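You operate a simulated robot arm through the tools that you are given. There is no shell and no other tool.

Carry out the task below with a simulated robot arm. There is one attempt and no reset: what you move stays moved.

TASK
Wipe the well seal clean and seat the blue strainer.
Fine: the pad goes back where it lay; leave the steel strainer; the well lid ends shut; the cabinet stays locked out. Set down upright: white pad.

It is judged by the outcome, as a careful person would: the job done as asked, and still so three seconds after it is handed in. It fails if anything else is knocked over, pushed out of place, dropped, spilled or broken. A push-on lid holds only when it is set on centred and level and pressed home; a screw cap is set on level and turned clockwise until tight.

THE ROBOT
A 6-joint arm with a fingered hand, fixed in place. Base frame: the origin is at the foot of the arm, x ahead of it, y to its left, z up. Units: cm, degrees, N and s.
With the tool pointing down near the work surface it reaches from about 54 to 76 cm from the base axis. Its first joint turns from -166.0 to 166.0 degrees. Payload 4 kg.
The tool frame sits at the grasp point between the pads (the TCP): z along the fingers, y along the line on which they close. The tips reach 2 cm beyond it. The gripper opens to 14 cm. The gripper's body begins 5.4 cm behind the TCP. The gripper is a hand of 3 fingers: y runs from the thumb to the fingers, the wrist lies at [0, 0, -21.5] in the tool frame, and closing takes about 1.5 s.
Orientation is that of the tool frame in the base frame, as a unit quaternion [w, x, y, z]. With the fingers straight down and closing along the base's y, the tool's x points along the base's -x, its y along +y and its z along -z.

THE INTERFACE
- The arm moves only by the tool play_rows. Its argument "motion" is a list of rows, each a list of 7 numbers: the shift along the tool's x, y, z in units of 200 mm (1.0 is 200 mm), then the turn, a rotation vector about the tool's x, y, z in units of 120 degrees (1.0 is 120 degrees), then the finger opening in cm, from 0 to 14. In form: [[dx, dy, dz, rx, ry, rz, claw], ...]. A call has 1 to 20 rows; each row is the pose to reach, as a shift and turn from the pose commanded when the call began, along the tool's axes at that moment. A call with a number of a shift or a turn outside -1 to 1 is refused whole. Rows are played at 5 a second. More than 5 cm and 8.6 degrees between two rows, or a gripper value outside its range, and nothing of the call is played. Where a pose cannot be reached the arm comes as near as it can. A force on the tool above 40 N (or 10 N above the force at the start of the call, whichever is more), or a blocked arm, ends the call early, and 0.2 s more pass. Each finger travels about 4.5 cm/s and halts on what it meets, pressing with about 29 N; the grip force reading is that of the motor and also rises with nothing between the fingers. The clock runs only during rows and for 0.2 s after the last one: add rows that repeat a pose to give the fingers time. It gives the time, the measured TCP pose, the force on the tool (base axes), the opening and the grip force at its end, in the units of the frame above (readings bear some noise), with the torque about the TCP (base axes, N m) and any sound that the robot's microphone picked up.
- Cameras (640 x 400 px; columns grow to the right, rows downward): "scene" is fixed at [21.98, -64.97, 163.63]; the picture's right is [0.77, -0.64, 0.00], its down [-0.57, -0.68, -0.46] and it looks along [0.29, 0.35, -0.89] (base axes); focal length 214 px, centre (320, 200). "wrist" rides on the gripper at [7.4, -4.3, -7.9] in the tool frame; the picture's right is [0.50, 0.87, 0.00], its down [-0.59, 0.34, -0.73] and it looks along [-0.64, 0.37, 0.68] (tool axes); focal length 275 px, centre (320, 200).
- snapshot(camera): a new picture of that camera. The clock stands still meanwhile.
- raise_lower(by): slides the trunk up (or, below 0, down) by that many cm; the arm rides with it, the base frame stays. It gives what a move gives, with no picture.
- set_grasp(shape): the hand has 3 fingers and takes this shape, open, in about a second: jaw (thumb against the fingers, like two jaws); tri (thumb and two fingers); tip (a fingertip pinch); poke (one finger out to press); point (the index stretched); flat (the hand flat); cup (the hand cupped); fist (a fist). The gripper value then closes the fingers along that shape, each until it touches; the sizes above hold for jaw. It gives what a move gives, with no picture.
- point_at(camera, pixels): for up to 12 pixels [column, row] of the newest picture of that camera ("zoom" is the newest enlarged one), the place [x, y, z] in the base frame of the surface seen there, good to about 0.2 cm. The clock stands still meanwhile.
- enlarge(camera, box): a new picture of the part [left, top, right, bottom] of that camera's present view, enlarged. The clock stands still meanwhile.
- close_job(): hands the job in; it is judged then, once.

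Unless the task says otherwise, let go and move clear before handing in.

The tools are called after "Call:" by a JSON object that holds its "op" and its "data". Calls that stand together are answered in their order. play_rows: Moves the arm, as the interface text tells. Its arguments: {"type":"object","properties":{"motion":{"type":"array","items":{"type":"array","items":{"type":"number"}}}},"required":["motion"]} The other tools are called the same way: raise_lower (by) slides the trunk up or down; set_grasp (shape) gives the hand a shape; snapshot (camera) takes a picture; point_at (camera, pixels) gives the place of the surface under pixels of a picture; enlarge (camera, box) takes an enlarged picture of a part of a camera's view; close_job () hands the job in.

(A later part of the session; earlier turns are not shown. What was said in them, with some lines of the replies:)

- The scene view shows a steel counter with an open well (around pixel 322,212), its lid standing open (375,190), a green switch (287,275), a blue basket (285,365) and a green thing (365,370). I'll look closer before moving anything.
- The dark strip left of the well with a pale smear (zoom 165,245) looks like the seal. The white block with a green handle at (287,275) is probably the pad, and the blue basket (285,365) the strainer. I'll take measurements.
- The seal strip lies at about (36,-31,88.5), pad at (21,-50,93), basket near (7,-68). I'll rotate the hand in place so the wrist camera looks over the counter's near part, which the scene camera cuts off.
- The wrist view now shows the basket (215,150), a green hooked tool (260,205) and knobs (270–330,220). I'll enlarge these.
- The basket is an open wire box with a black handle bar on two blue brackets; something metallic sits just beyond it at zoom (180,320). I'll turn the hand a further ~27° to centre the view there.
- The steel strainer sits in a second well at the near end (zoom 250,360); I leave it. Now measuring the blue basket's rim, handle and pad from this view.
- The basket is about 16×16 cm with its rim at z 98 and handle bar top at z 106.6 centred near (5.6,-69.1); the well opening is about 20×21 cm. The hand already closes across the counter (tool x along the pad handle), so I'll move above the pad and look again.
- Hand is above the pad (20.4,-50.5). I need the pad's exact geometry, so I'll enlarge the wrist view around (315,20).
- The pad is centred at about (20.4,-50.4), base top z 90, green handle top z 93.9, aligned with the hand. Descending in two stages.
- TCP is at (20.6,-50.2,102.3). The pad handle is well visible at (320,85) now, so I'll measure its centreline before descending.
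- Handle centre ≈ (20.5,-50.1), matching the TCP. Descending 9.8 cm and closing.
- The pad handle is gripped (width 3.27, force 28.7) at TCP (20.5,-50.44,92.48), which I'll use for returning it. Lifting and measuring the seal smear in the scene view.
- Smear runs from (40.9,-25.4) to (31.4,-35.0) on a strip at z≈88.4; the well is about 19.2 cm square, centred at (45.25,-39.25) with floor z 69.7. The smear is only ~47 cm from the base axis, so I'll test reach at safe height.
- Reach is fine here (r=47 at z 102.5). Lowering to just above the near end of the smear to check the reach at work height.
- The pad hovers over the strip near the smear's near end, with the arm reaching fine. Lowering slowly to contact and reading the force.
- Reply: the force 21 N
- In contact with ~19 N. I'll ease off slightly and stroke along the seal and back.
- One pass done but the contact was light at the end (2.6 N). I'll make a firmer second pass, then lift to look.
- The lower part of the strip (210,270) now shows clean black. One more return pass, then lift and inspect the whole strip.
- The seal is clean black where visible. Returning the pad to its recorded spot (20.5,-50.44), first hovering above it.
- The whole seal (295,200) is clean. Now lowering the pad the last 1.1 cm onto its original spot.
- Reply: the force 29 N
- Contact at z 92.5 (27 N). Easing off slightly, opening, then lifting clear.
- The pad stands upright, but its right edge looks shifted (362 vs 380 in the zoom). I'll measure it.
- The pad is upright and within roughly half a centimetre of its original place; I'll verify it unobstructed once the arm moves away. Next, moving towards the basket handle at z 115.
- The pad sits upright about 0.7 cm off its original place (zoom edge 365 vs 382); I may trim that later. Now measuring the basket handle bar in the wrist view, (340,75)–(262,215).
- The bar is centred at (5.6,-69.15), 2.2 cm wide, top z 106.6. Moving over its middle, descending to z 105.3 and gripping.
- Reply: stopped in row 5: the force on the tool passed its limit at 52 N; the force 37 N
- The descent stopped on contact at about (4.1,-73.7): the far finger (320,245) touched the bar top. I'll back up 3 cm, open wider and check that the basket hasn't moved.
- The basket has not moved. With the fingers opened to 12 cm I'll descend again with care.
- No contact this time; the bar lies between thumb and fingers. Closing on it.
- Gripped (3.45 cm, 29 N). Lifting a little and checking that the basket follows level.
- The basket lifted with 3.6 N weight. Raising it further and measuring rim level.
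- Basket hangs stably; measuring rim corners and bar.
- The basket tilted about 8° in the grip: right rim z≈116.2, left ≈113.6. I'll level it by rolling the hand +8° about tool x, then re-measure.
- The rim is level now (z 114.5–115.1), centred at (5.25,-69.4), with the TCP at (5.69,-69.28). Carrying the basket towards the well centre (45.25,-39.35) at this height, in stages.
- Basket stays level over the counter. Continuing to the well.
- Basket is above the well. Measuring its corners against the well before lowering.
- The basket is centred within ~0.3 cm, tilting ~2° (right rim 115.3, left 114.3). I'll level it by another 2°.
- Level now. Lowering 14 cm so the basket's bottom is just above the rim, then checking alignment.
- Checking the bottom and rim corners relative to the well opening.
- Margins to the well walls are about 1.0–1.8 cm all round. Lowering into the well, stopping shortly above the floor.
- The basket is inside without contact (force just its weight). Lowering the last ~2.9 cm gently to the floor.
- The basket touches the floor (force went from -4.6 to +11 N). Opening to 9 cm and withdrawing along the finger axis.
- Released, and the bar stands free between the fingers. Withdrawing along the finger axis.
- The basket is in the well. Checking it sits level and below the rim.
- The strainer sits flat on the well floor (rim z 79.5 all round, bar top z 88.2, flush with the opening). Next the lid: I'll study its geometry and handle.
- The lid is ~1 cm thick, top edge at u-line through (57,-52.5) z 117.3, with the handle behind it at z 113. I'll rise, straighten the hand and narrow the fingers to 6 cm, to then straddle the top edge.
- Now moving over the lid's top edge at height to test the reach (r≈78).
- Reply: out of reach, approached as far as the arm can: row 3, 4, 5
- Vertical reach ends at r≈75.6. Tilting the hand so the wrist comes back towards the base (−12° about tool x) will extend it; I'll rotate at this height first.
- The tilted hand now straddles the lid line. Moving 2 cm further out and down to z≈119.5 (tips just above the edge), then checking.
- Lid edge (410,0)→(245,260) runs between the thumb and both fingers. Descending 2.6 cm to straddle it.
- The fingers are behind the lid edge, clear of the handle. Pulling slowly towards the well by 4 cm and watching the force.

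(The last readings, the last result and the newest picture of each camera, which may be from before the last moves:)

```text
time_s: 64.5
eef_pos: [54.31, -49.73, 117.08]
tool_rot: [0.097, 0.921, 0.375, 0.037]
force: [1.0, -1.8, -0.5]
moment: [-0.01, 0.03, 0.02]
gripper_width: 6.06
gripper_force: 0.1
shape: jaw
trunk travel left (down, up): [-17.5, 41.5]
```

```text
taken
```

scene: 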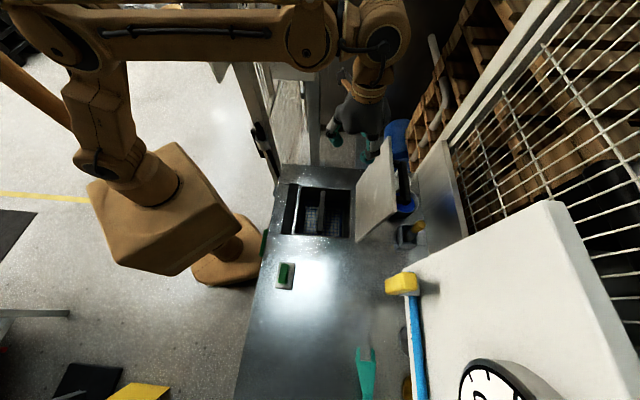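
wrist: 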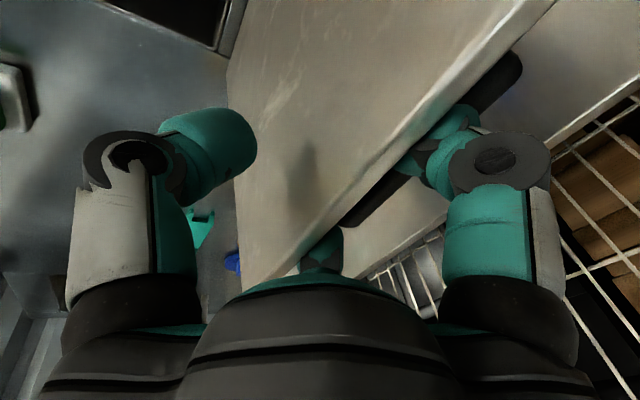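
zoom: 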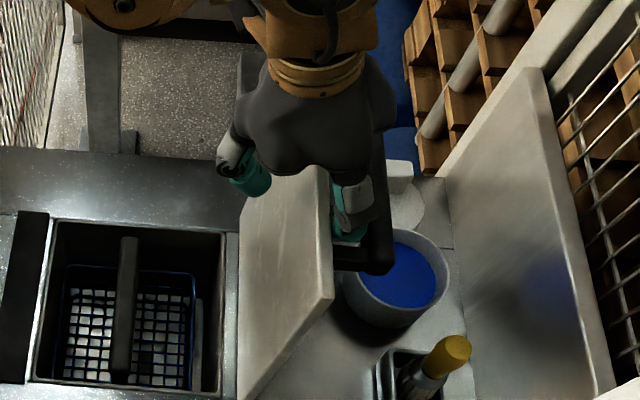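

The lid follows with only ~2 N. Backing off 2 cm to see whether the lid stays put (friction) or falls back.

Call:
{"op": "play_rows", "data": {"motion": [[0, 0.05, 0.01, 0, 0, 0, 6], [0, 0.09, 0.019, 0, 0, 0, 6], [0, 0.09, 0.019, 0, 0, 0, 6], [0, 0.09, 0.019, 0, 0, 0, 6], [0, 0.09, 0.019, 0, 0, 0, 6]]}}

Call:
{"op": "snapshot", "data": {"camera": "wrist"}}

Call:
{"op": "enlarge", "data": {"camera": "scene", "box": [330, 120, 430, 240]}}

Call:
{"op": "point_at", "data": {"camera": "zoom", "pixels": [[330, 295], [318, 280], [260, 250], [240, 390], [332, 250]]}}

```text
time_s: 65.7
eef_pos: [55.62, -51.18, 116.95]
tool_rot: [0.097, 0.921, 0.375, 0.038]
force: [-0.2, -0.2, 0.1]
moment: [0.03, -0.01, 0.01]
gripper_width: 6.05
gripper_force: 0.2
shape: jaw
trunk travel left (down, up): [-17.5, 41.5]
```

```text
taken
```

wrist: 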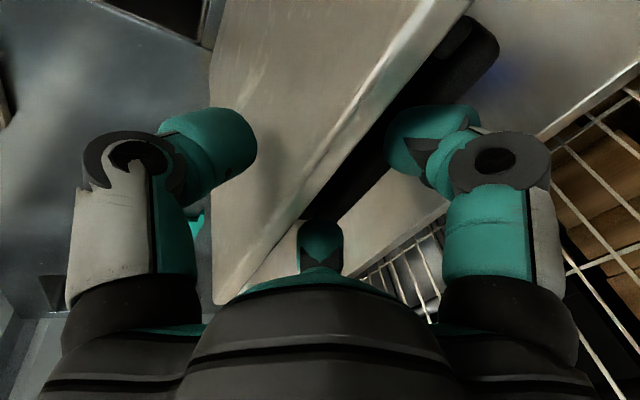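

```text
3.33 times, centred on (380, 180) of scene
```

zoom: 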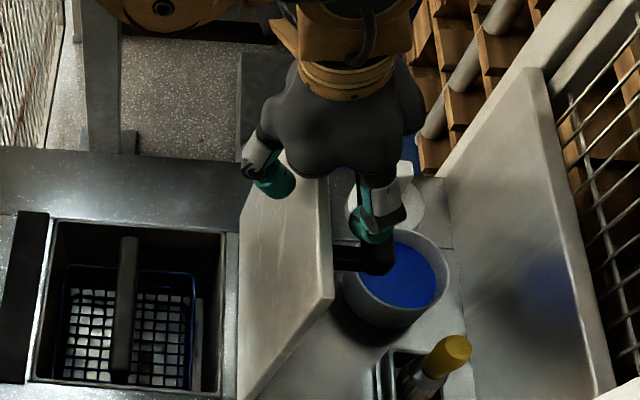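

```text
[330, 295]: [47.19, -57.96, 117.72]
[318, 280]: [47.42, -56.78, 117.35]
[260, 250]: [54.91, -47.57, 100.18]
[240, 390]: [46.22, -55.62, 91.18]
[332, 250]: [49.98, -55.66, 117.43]
```

The lid stayed where I left it (top edge unchanged at zoom (330,295)), so the hinge holds by friction. Pulling it on past vertical in small steps.

Call:
{"op": "play_rows", "data": {"motion": [[0, -0.07, -0.015, 0, 0, 0, 6], [0, -0.14, -0.03, 0, 0, 0, 6], [0, -0.21, -0.045, 0, 0, 0, 6], [0, -0.27, -0.057, 0, 0, 0, 6], [0, -0.33, -0.07, 0, 0, 0, 6], [0, -0.33, -0.07, 0, 0, 0, 6]]}}

Call:
{"op": "snapshot", "data": {"camera": "wrist"}}

Call:
{"op": "enlarge", "data": {"camera": "scene", "box": [330, 120, 430, 240]}}

```text
time_s: 67.1
eef_pos: [50.93, -46.25, 117.07]
tool_rot: [0.097, 0.921, 0.375, 0.038]
force: [0.6, 0.1, -0.9]
moment: [0.04, 0.0, 0.02]
gripper_width: 6.07
gripper_force: 0.1
shape: jaw
trunk travel left (down, up): [-17.5, 41.5]
```

```text
taken
```

wrist: 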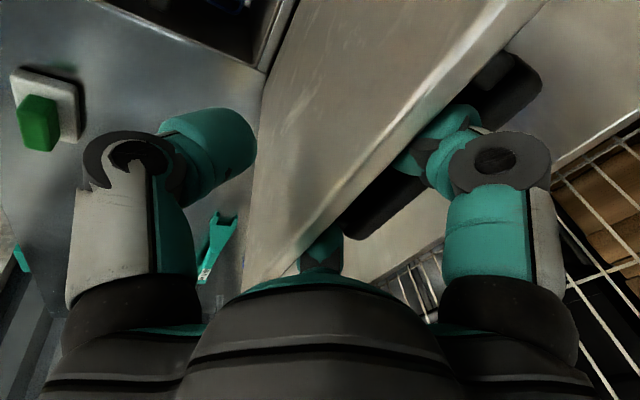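

```text
3.33 times, centred on (380, 180) of scene
```

zoom: 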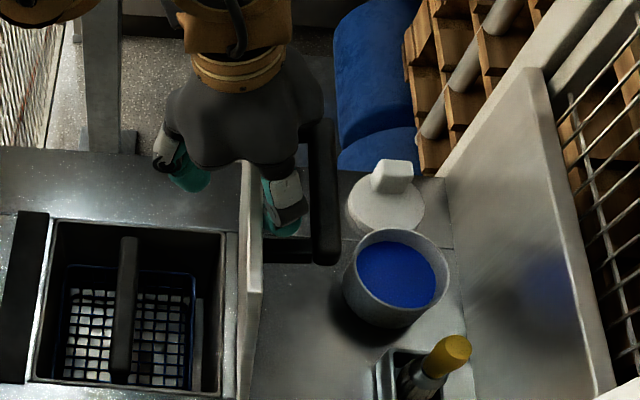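

The lid is now slightly past vertical and still stationary with the fingers. Continuing a few cm, then checking whether gravity takes it.

Call:
{"op": "play_rows", "data": {"motion": [[0, -0.05, -0.008, 0, 0, 0, 6], [0, -0.11, -0.015, 0, 0, 0, 6], [0, -0.17, -0.022, 0, 0, 0, 6], [0, -0.22, -0.028, 0, 0, 0, 6], [0, -0.27, -0.033, 0, 0, 0, 6], [0, -0.324, -0.038, 0, 0, 0, 6], [0, -0.324, -0.038, 0, 0, 0, 6]]}}

Call:
{"op": "snapshot", "data": {"camera": "wrist"}}

Call:
{"op": "enlarge", "data": {"camera": "scene", "box": [300, 120, 420, 250]}}

```text
time_s: 68.7
eef_pos: [46.38, -41.63, 116.32]
tool_rot: [0.097, 0.921, 0.375, 0.038]
force: [0.2, -1.3, 0.3]
moment: [-0.02, 0.0, 0.0]
gripper_width: 6.05
gripper_force: 0.0
shape: jaw
trunk travel left (down, up): [-17.5, 41.5]
```

```text
taken
```

wrist: 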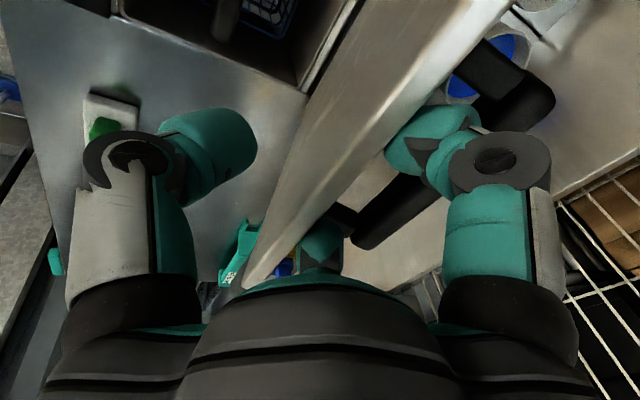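

```text
3.08 times, centred on (360, 185) of scene
```

zoom: 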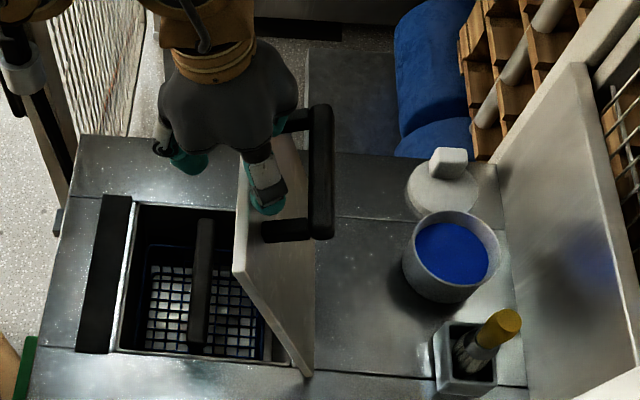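

The lid (now ~71° from closed) holds by friction and follows the fingers with ~1 N. I'll continue guiding it along its arc to about 40°.

Call:
{"op": "play_rows", "data": {"motion": [[0, -0.095, 0.002, 0, 0, 0, 6], [0, -0.19, 0.0055, 0, 0, 0, 6], [0, -0.28, 0.03, 0, 0, 0, 6], [0, -0.37, 0.059, 0, 0, 0, 6], [0, -0.455, 0.096, 0, 0, 0, 6], [0, -0.535, 0.137, 0, 0, 0, 6], [0, -0.605, 0.178, 0, 0, 0, 6], [0, -0.67, 0.22, 0, 0, 0, 6], [0, -0.67, 0.22, 0, 0, 0, 6]]}}

Call:
{"op": "snapshot", "data": {"camera": "wrist"}}

Call:
{"op": "enlarge", "data": {"camera": "scene", "box": [270, 120, 420, 250]}}

```text
time_s: 70.7
eef_pos: [37.76, -33.04, 109.35]
tool_rot: [0.097, 0.921, 0.375, 0.037]
force: [-0.5, -0.3, 1.0]
moment: [0.01, -0.02, 0.01]
gripper_width: 6.01
gripper_force: 0.1
shape: jaw
trunk travel left (down, up): [-17.5, 41.5]
```

```text
taken
```

wrist: 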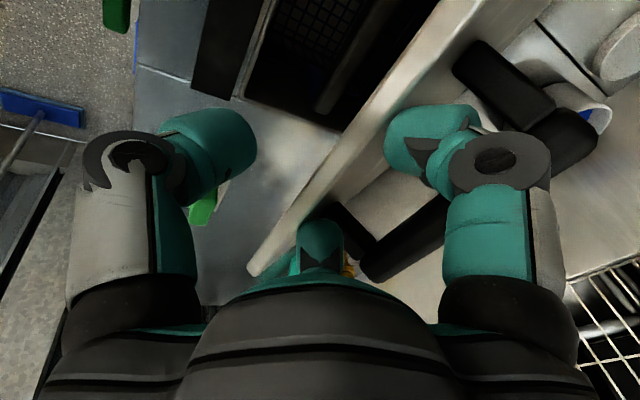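

```text
3.08 times, centred on (345, 185) of scene
```

zoom: 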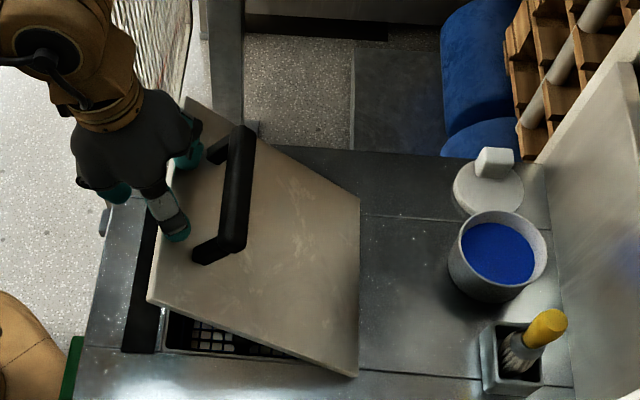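

The lid is at about 40°, moving smoothly. Continuing down to about 15°.

Call:
{"op": "play_rows", "data": {"motion": [[0, -0.075, 0.06, 0, 0, 0, 6], [0, -0.147, 0.125, 0, 0, 0, 6], [0, -0.2, 0.185, 0, 0, 0, 6], [0, -0.252, 0.245, 0, 0, 0, 6], [0, -0.29, 0.29, 0, 0, 0, 6], [0, -0.325, 0.337, 0, 0, 0, 6], [0, -0.355, 0.385, 0, 0, 0, 6], [0, -0.383, 0.432, 0, 0, 0, 6], [0, -0.383, 0.432, 0, 0, 0, 6]]}}

Call:
{"op": "snapshot", "data": {"camera": "wrist"}}

Call:
{"op": "enlarge", "data": {"camera": "scene", "box": [250, 120, 400, 250]}}

```text
time_s: 72.7
eef_pos: [33.83, -28.8, 99.32]
tool_rot: [0.097, 0.921, 0.375, 0.038]
force: [-0.3, 0.3, 0.7]
moment: [-0.03, 0.01, 0.02]
gripper_width: 6.04
gripper_force: 0.2
shape: jaw
trunk travel left (down, up): [-17.5, 41.5]
```

```text
taken
```

wrist: 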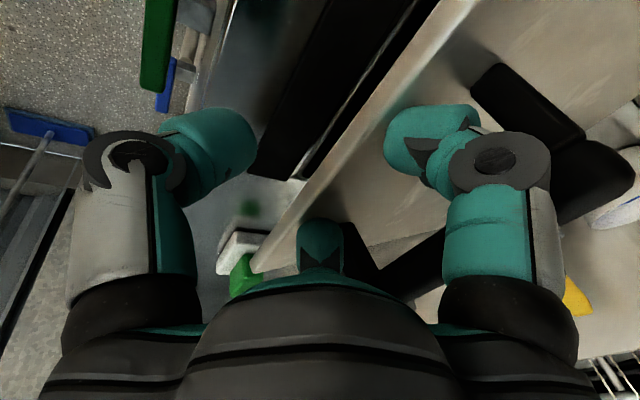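

```text
3.08 times, centred on (325, 185) of scene
```

zoom: 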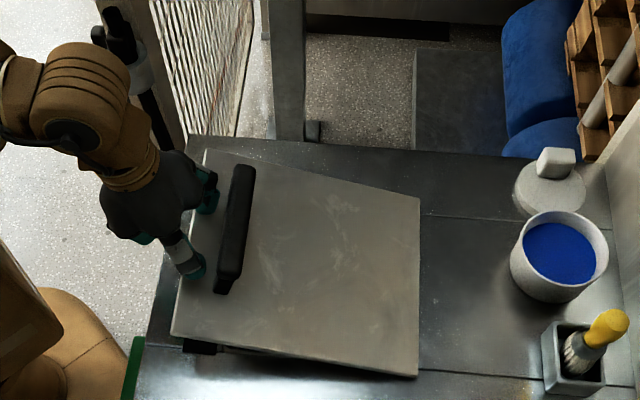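

Lid at ~15°. Continuing gently to nearly closed.

Call:
{"op": "play_rows", "data": {"motion": [[0, -0.022, 0.05, 0, 0, 0, 6], [0, -0.045, 0.1, 0, 0, 0, 6], [0, -0.067, 0.149, 0, 0, 0, 6], [0, -0.08, 0.18, 0, 0, 0, 6], [0, -0.09, 0.21, 0, 0, 0, 6], [0, -0.1, 0.24, 0, 0, 0, 6], [0, -0.1, 0.24, 0, 0, 0, 6]]}}

Call:
{"op": "snapshot", "data": {"camera": "wrist"}}

Call:
{"op": "enlarge", "data": {"camera": "scene", "box": [250, 120, 400, 250]}}

```text
time_s: 74.3
eef_pos: [33.36, -28.22, 94.54]
tool_rot: [0.096, 0.921, 0.375, 0.037]
force: [-0.2, 0.3, 0.2]
moment: [0.0, 0.03, 0.0]
gripper_width: 6.03
gripper_force: 0.1
shape: jaw
out of reach, approached as far as the arm can: row 6, 7
trunk travel left (down, up): [-17.5, 41.5]
```

```text
taken
```

wrist: 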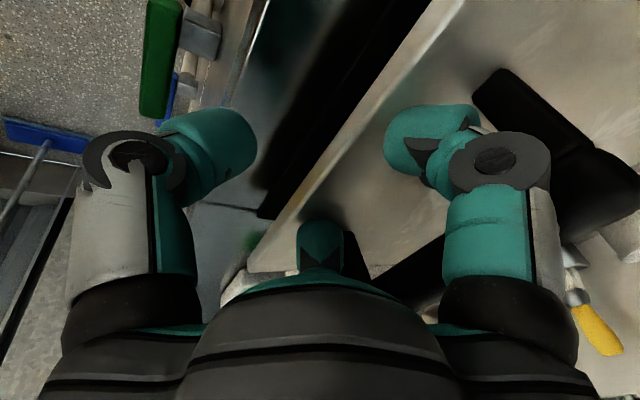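

```text
3.08 times, centred on (325, 185) of scene
```

zoom: 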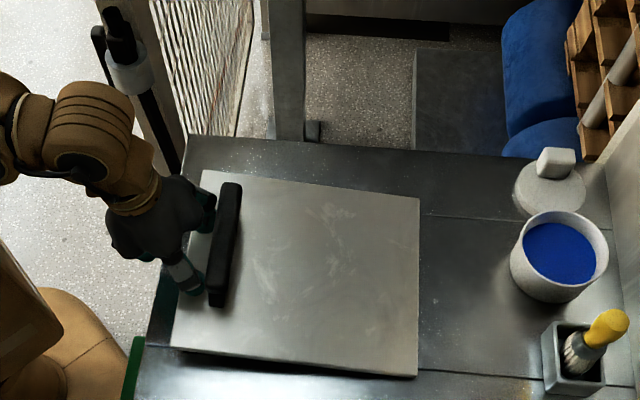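

Reach limit with the tilted wrist; the lid is at ~5°. I'll lift clear straight up, straighten the hand and close the fingers to press the lid down from above.

Call:
{"op": "play_rows", "data": {"motion": [[0, 0.021, -0.1, 0, 0, 0, 6], [0, 0.06, -0.28, 0, 0, 0, 6], [0, 0.1, -0.47, 0, 0, 0, 6], [0, 0.146, -0.685, 0.03, 0, 0, 6], [0, 0.146, -0.685, 0.07, 0, 0, 4], [0, 0.146, -0.685, 0.1, 0, 0, 2], [0, 0.146, -0.685, 0.1, 0, 0, 0], [0, 0.146, -0.685, 0.1, 0, 0, 0], [0, 0.146, -0.685, 0.1, 0, 0, 0], [0, 0.146, -0.685, 0.1, 0, 0, 0]]}}

Call:
{"op": "enlarge", "data": {"camera": "scene", "box": [250, 120, 400, 250]}}

Call:
{"op": "point_at", "data": {"camera": "zoom", "pixels": [[205, 175], [175, 345], [416, 375], [418, 200], [300, 250], [230, 190], [216, 300], [240, 300], [190, 320], [225, 240], [400, 290], [190, 250]]}}

Call:
{"op": "snapshot", "data": {"camera": "wrist"}}

```text
time_s: 76.5
eef_pos: [33.47, -28.24, 108.42]
tool_rot: [0.0, 0.926, 0.377, -0.001]
force: [0.4, -0.9, 0.3]
moment: [0.0, 0.01, 0.0]
gripper_width: 0.01
gripper_force: 28.9
shape: jaw
trunk travel left (down, up): [-17.5, 41.5]
```

```text
3.08 times, centred on (325, 185) of scene
```

zoom: 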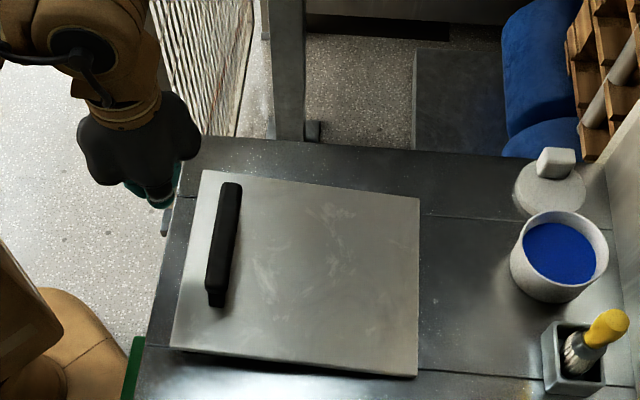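

```text
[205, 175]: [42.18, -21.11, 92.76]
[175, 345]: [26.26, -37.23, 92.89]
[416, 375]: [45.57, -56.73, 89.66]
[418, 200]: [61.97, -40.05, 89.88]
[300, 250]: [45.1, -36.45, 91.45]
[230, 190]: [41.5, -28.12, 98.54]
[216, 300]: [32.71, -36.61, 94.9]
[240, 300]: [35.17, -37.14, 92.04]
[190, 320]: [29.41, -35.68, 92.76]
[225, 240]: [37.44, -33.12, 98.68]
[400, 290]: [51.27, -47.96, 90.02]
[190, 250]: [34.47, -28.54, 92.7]
```

```text
taken
```

wrist: 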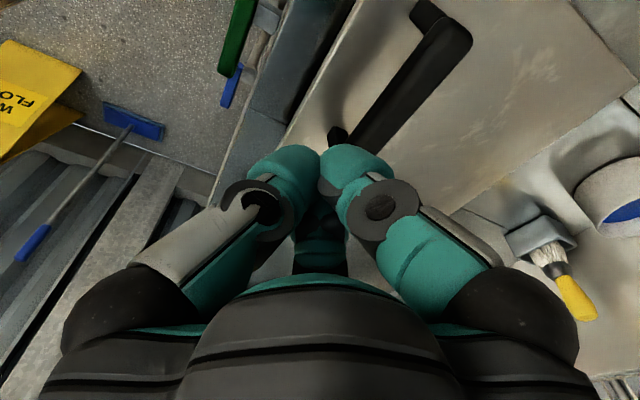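

Lid edge z is 92.8 against 89.7 at the hinge: about 6° left. I'll press straight down on the handle bar centre (37.4,-33.1, top z 98.6) with the closed fingers.

Call:
{"op": "play_rows", "data": {"motion": [[-0.01, 0.11, 0, 0, 0, 0, 0], [-0.02, 0.22, 0, 0, 0, 0, 0], [-0.03, 0.313, 0, 0, 0, 0, 0], [-0.03, 0.313, 0.15, 0, 0, 0, 0], [-0.03, 0.313, 0.3, 0, 0, 0, 0], [-0.03, 0.313, 0.34, 0, 0, 0, 0], [-0.03, 0.313, 0.34, 0, 0, 0, 0]]}}

Call:
{"op": "enlarge", "data": {"camera": "scene", "box": [250, 120, 400, 250]}}

Call:
{"op": "snapshot", "data": {"camera": "wrist"}}

```text
time_s: 78.1
eef_pos: [37.45, -33.31, 101.65]
tool_rot: [-0.001, 0.926, 0.377, -0.001]
force: [-0.2, 0.5, -0.1]
moment: [0.0, -0.01, -0.03]
gripper_width: 0.0
gripper_force: 28.8
shape: jaw
trunk travel left (down, up): [-17.5, 41.5]
```

```text
3.08 times, centred on (325, 185) of scene
```

zoom: 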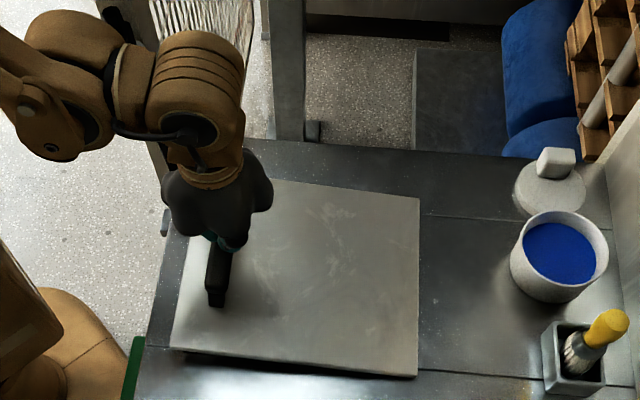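

```text
taken
```

wrist: 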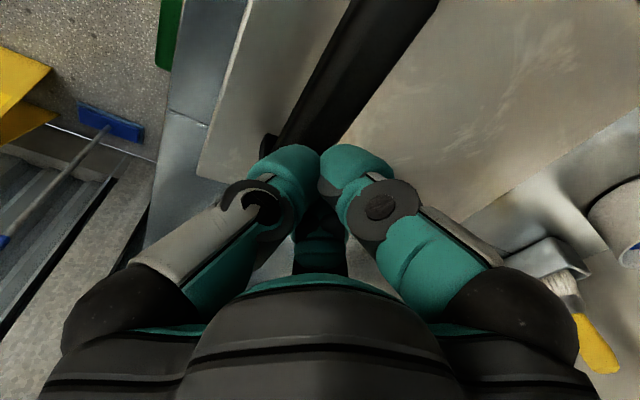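

Fingers are right over the bar. Pressing down in small steps, following the bar's slight arc.

Call:
{"op": "play_rows", "data": {"motion": [[0, 0, 0.04, 0, 0, 0, 0], [0, -0.005, 0.065, 0, 0, 0, 0], [0, -0.012, 0.09, 0, 0, 0, 0], [0, -0.02, 0.115, 0, 0, 0, 0], [0, -0.027, 0.135, 0, 0, 0, 0], [0, -0.033, 0.155, 0, 0, 0, 0], [0, -0.037, 0.17, 0, 0, 0, 0], [0, -0.038, 0.18, 0, 0, 0, 0], [0, -0.038, 0.18, 0, 0, 0, 0]]}}

Call:
{"op": "enlarge", "data": {"camera": "scene", "box": [250, 120, 400, 250]}}

Call:
{"op": "point_at", "data": {"camera": "zoom", "pixels": [[175, 345], [416, 375], [300, 250], [190, 320], [180, 330], [400, 290]]}}

```text
time_s: 80.1
eef_pos: [36.83, -32.71, 98.16]
tool_rot: [0.0, 0.926, 0.377, -0.001]
force: [1.9, -1.1, 5.6]
moment: [-0.02, -0.06, 0.02]
gripper_width: 0.01
gripper_force: 29.2
shape: jaw
trunk travel left (down, up): [-17.5, 41.5]
```

```text
3.08 times, centred on (325, 185) of scene
```

zoom: 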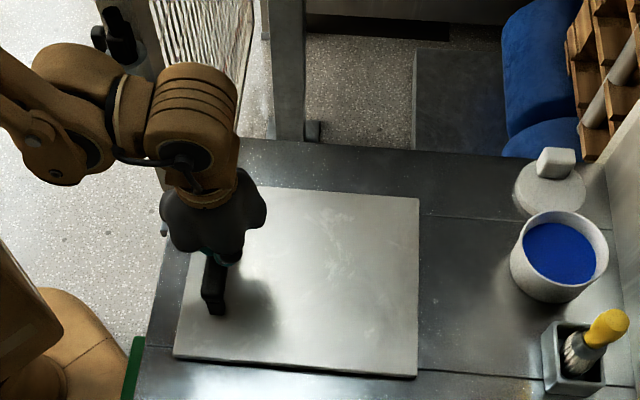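

```text
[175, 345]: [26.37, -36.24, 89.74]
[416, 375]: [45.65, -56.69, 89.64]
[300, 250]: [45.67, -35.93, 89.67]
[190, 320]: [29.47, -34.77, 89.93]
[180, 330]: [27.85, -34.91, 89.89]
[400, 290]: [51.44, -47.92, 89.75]
```

Lid surface is now level (89.7–89.9). Pressing a bit firmer to be sure it's home.

Call:
{"op": "play_rows", "data": {"motion": [[0, 0, 0.005, 0, 0, 0, 0], [0, 0, 0.01, 0, 0, 0, 0], [0, 0, 0.014, 0, 0, 0, 0], [0, 0, 0.014, 0, 0, 0, 0]]}}

```text
time_s: 80.7
eef_pos: [36.85, -32.71, 98.09]
tool_rot: [0.002, 0.926, 0.377, -0.001]
force: [3.5, -1.3, 32.3]
moment: [-0.01, -0.2, -0.02]
gripper_width: 0.0
gripper_force: 29.3
shape: jaw
trunk travel left (down, up): [-17.5, 41.5]
stopped in row 2: the force on the tool passed its limit at 45 N (the readings are from after the stop); the commanded pose is now the measured one
```

It hit a firm stop (45 N, no movement): the lid is home. Rising clear and checking everything.

Call:
{"op": "play_rows", "data": {"motion": [[0, 0, -0.02, 0, 0, 0, 0], [0, 0, -0.1, 0, 0, 0, 0], [0, 0, -0.25, 0, 0, 0, 0], [0, 0, -0.45, 0, 0, 0, 0], [0, -0.1, -0.65, 0, 0, 0, 0], [0, -0.1, -0.65, 0, 0, 0, 0]]}}

Call:
{"op": "snapshot", "data": {"camera": "scene"}}

Call:
{"op": "enlarge", "data": {"camera": "scene", "box": [240, 130, 440, 255]}}

Call:
{"op": "point_at", "data": {"camera": "zoom", "pixels": [[130, 325], [340, 360], [340, 200], [240, 250], [150, 300], [330, 290]]}}

Call:
{"op": "enlarge", "data": {"camera": "scene", "box": [260, 250, 320, 300]}}

Call:
{"op": "point_at", "data": {"camera": "zoom", "pixels": [[365, 112], [335, 318], [237, 95], [200, 300], [280, 120], [255, 260], [270, 190], [245, 190], [300, 190]]}}

```text
time_s: 82.1
eef_pos: [35.45, -31.13, 110.84]
tool_rot: [0.0, 0.926, 0.377, -0.001]
force: [0.2, 0.8, -0.1]
moment: [0.03, 0.02, -0.02]
gripper_width: 0.0
gripper_force: 29.1
shape: jaw
trunk travel left (down, up): [-17.5, 41.5]
```

```text
taken
```

scene: 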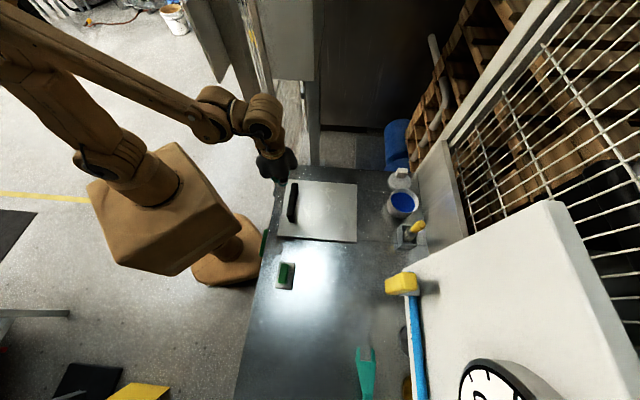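

```text
3.20 times, centred on (340, 192) of scene
```

zoom: 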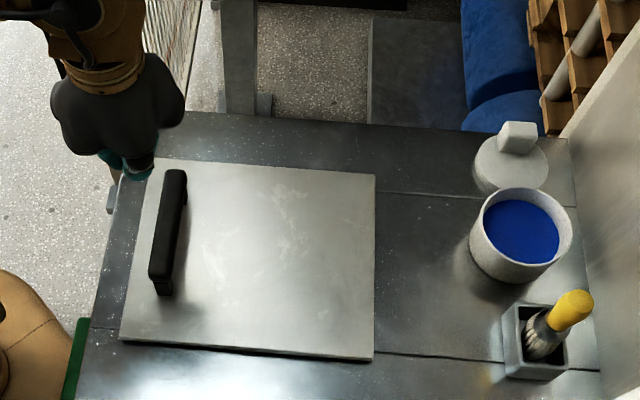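

```text
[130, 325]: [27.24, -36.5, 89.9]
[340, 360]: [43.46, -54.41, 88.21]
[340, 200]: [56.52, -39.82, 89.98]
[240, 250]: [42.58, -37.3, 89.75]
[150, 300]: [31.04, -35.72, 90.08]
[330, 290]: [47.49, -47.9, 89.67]
```

```text
8.00 times, centred on (290, 275) of scene
```

zoom: 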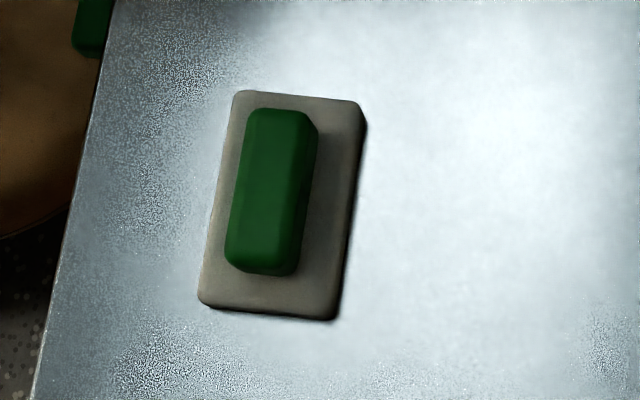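

```text
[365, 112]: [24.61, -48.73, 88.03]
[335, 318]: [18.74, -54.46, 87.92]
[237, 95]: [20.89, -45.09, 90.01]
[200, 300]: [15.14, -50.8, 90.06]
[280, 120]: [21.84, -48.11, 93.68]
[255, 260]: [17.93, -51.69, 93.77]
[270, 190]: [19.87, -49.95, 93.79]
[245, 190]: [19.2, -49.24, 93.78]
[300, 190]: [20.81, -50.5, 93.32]
```

The lid is shut and level (surface 89.7–90.0 everywhere). The pad lies ~0.6 cm to the left of its original place, so I'll return to it and re-centre it; first moving above it.

Call:
{"op": "play_rows", "data": {"motion": [[-0.2, 0.034, 0, 0, 0, 0, 2], [-0.4, 0.067, 0, 0, 0, 0, 4], [-0.6, 0.1, 0, 0, 0, 0, 6], [-0.8, 0.134, 0, 0, 0, 0, 8], [-1.0, 0.167, 0, 0, 0, 0, 8]]}}

Call:
{"op": "play_rows", "data": {"motion": [[-0.1, 0.017, 0, 0, 0, 0, 8], [-0.21, 0.035, 0, 0, 0, 0, 8], [-0.21, 0.035, 0.2, 0, 0, 0, 8], [-0.21, 0.035, 0.4, 0, 0, 0, 8], [-0.21, 0.035, 0.4, 0, 0, 0, 8]]}}

Call:
{"op": "snapshot", "data": {"camera": "wrist"}}

```text
time_s: 83.3
eef_pos: [23.28, -47.69, 110.99]
tool_rot: [0.0, 0.926, 0.377, -0.001]
force: [0.4, -0.4, 0.1]
moment: [0.01, -0.01, 0.0]
gripper_width: 7.95
gripper_force: 0.1
shape: jaw
trunk travel left (down, up): [-17.5, 41.5]
```

```text
time_s: 84.5
eef_pos: [20.94, -51.22, 103.12]
tool_rot: [0.0, 0.927, 0.376, -0.002]
force: [0.2, -0.2, 0.3]
moment: [-0.01, -0.01, 0.01]
gripper_width: 7.95
gripper_force: 0.0
shape: jaw
trunk travel left (down, up): [-17.5, 41.5]
```

```text
taken
```

wrist: 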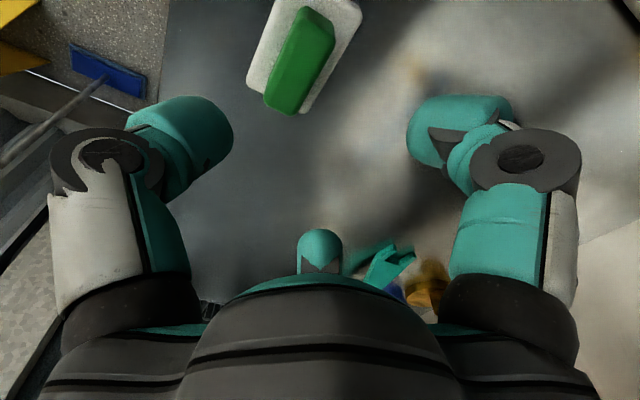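

Positioned ~0.65 cm right of the current pad centre line. Descending and closing so the pad is re-centred in the hand.

Call:
{"op": "play_rows", "data": {"motion": [[0.013, -0.008, 0.15, 0, 0, 0, 8], [0.013, -0.008, 0.3, 0, 0, 0, 8], [0.013, -0.008, 0.43, 0, 0, 0, 7], [0.013, -0.008, 0.5, 0, 0, 0, 7], [0.013, -0.008, 0.527, 0, 0, 0, 7], [0.013, -0.008, 0.527, 0, 0, 0, 5], [0.013, -0.008, 0.527, 0, 0, 0, 2], [0.013, -0.008, 0.527, 0, 0, 0, 2], [0.013, -0.008, 0.527, 0, 0, 0, 2], [0.013, -0.008, 0.527, 0, 0, 0, 2], [0.013, -0.008, 0.527, 0, 0, 0, 2]]}}

```text
time_s: 86.9
eef_pos: [21.05, -50.71, 92.42]
tool_rot: [0.001, 0.926, 0.377, -0.002]
force: [1.3, -1.8, 4.0]
moment: [0.09, 0.07, 0.0]
gripper_width: 3.27
gripper_force: 28.9
shape: jaw
trunk travel left (down, up): [-17.5, 41.5]
```

Gripped at 3.27 cm without lifting. Opening gently and withdrawing, then checking the pad.

Call:
{"op": "play_rows", "data": {"motion": [[0, 0, 0, 0, 0, 0, 4], [0, 0, 0, 0, 0, 0, 6], [0, 0, 0, 0, 0, 0, 7], [0, 0, 0, 0, 0, 0, 7], [0, 0, 0, 0, 0, 0, 7], [0, 0, -0.1, 0, 0, 0, 7], [0, 0, -0.25, 0, 0, 0, 7], [0, 0, -0.45, 0, 0, 0, 7], [0, 0, -0.65, 0, 0, 0, 7], [0, 0, -0.85, 0, 0, 0, 7], [0.1, -0.1, -1.0, 0, 0, 0, 7], [0.25, -0.3, -1.0, 0, 0, 0, 7], [0.4, -0.5, -1.0, 0, 0, 0, 7], [0.5, -0.7, -1.0, 0, 0, 0, 7], [0.5, -0.7, -1.0, 0, 0, 0, 7]]}}

Call:
{"op": "snapshot", "data": {"camera": "scene"}}

Call:
{"op": "enlarge", "data": {"camera": "scene", "box": [260, 250, 320, 300]}}

Call:
{"op": "snapshot", "data": {"camera": "wrist"}}

```text
time_s: 90.1
eef_pos: [18.28, -33.76, 112.44]
tool_rot: [0.0, 0.926, 0.376, -0.002]
force: [0.4, 0.2, 0.2]
moment: [0.05, 0.03, 0.02]
gripper_width: 6.97
gripper_force: 0.0
shape: jaw
trunk travel left (down, up): [-17.5, 41.5]
```

```text
taken
```

scene: 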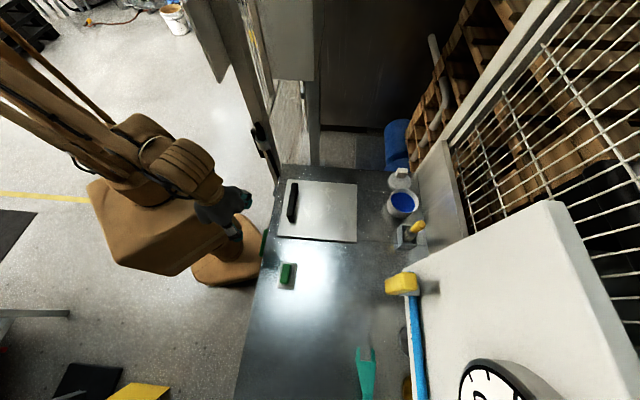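

```text
8.00 times, centred on (290, 275) of scene
```

zoom: 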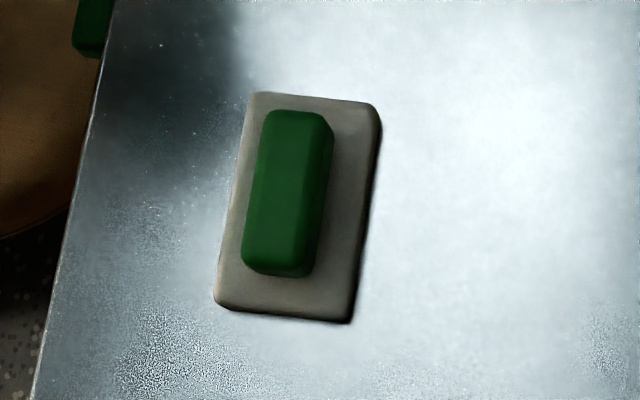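

```text
taken
```

wrist: 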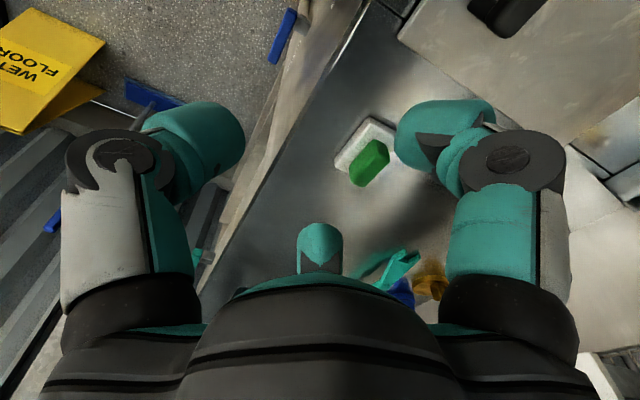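

The pad now matches its original outline (zoom corners (252,95),(380,108),(350,320)). One last look at the lid before handing in.

Call:
{"op": "enlarge", "data": {"camera": "scene", "box": [240, 130, 440, 255]}}

Call:
{"op": "point_at", "data": {"camera": "zoom", "pixels": [[160, 170], [128, 335], [365, 350], [370, 185], [250, 260], [145, 250]]}}

```text
3.20 times, centred on (340, 192) of scene
```

zoom: 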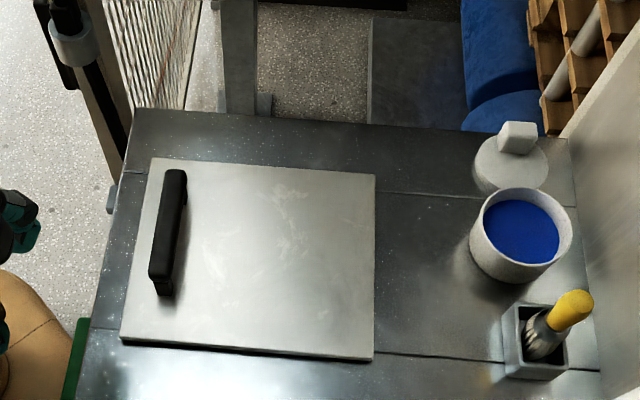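

```text
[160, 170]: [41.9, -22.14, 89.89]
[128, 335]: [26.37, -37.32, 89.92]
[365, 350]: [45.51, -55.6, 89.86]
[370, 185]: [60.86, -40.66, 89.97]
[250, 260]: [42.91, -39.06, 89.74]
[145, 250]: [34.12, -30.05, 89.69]
```

The lid is level and shut (all corners z 89.7–90.0), the pad is back upright, the strainer is in the well, and the hand is empty and clear. Handing in.

Call:
{"op": "close_job", "data": {}}

```text
The job is handed in.
```

The well seal is wiped clean, the blue strainer is seated in the well, and the well lid is shut. I've handed the job in; no result has come back yet.

- **Seal:** the smear is gone; the strip looked clean along its whole length after four passes with the pad.
- **Blue strainer:** it sits flat on the well floor, with its handle level with the opening.
- **Lid:** its surface measured level to within 0.3 cm across all corners. I pressed it down until it hit a firm stop.
- **White pad:** it stands upright where it lay. My first return left it about 0.6 cm off, so I went back and corrected it against the original picture.
- **Steel strainer and cabinet:** I touched neither. I didn't take a final picture of either one.

While reaching for the blue strainer, a finger pressed on its handle hard enough to stop the arm (52 N). The strainer did not move.
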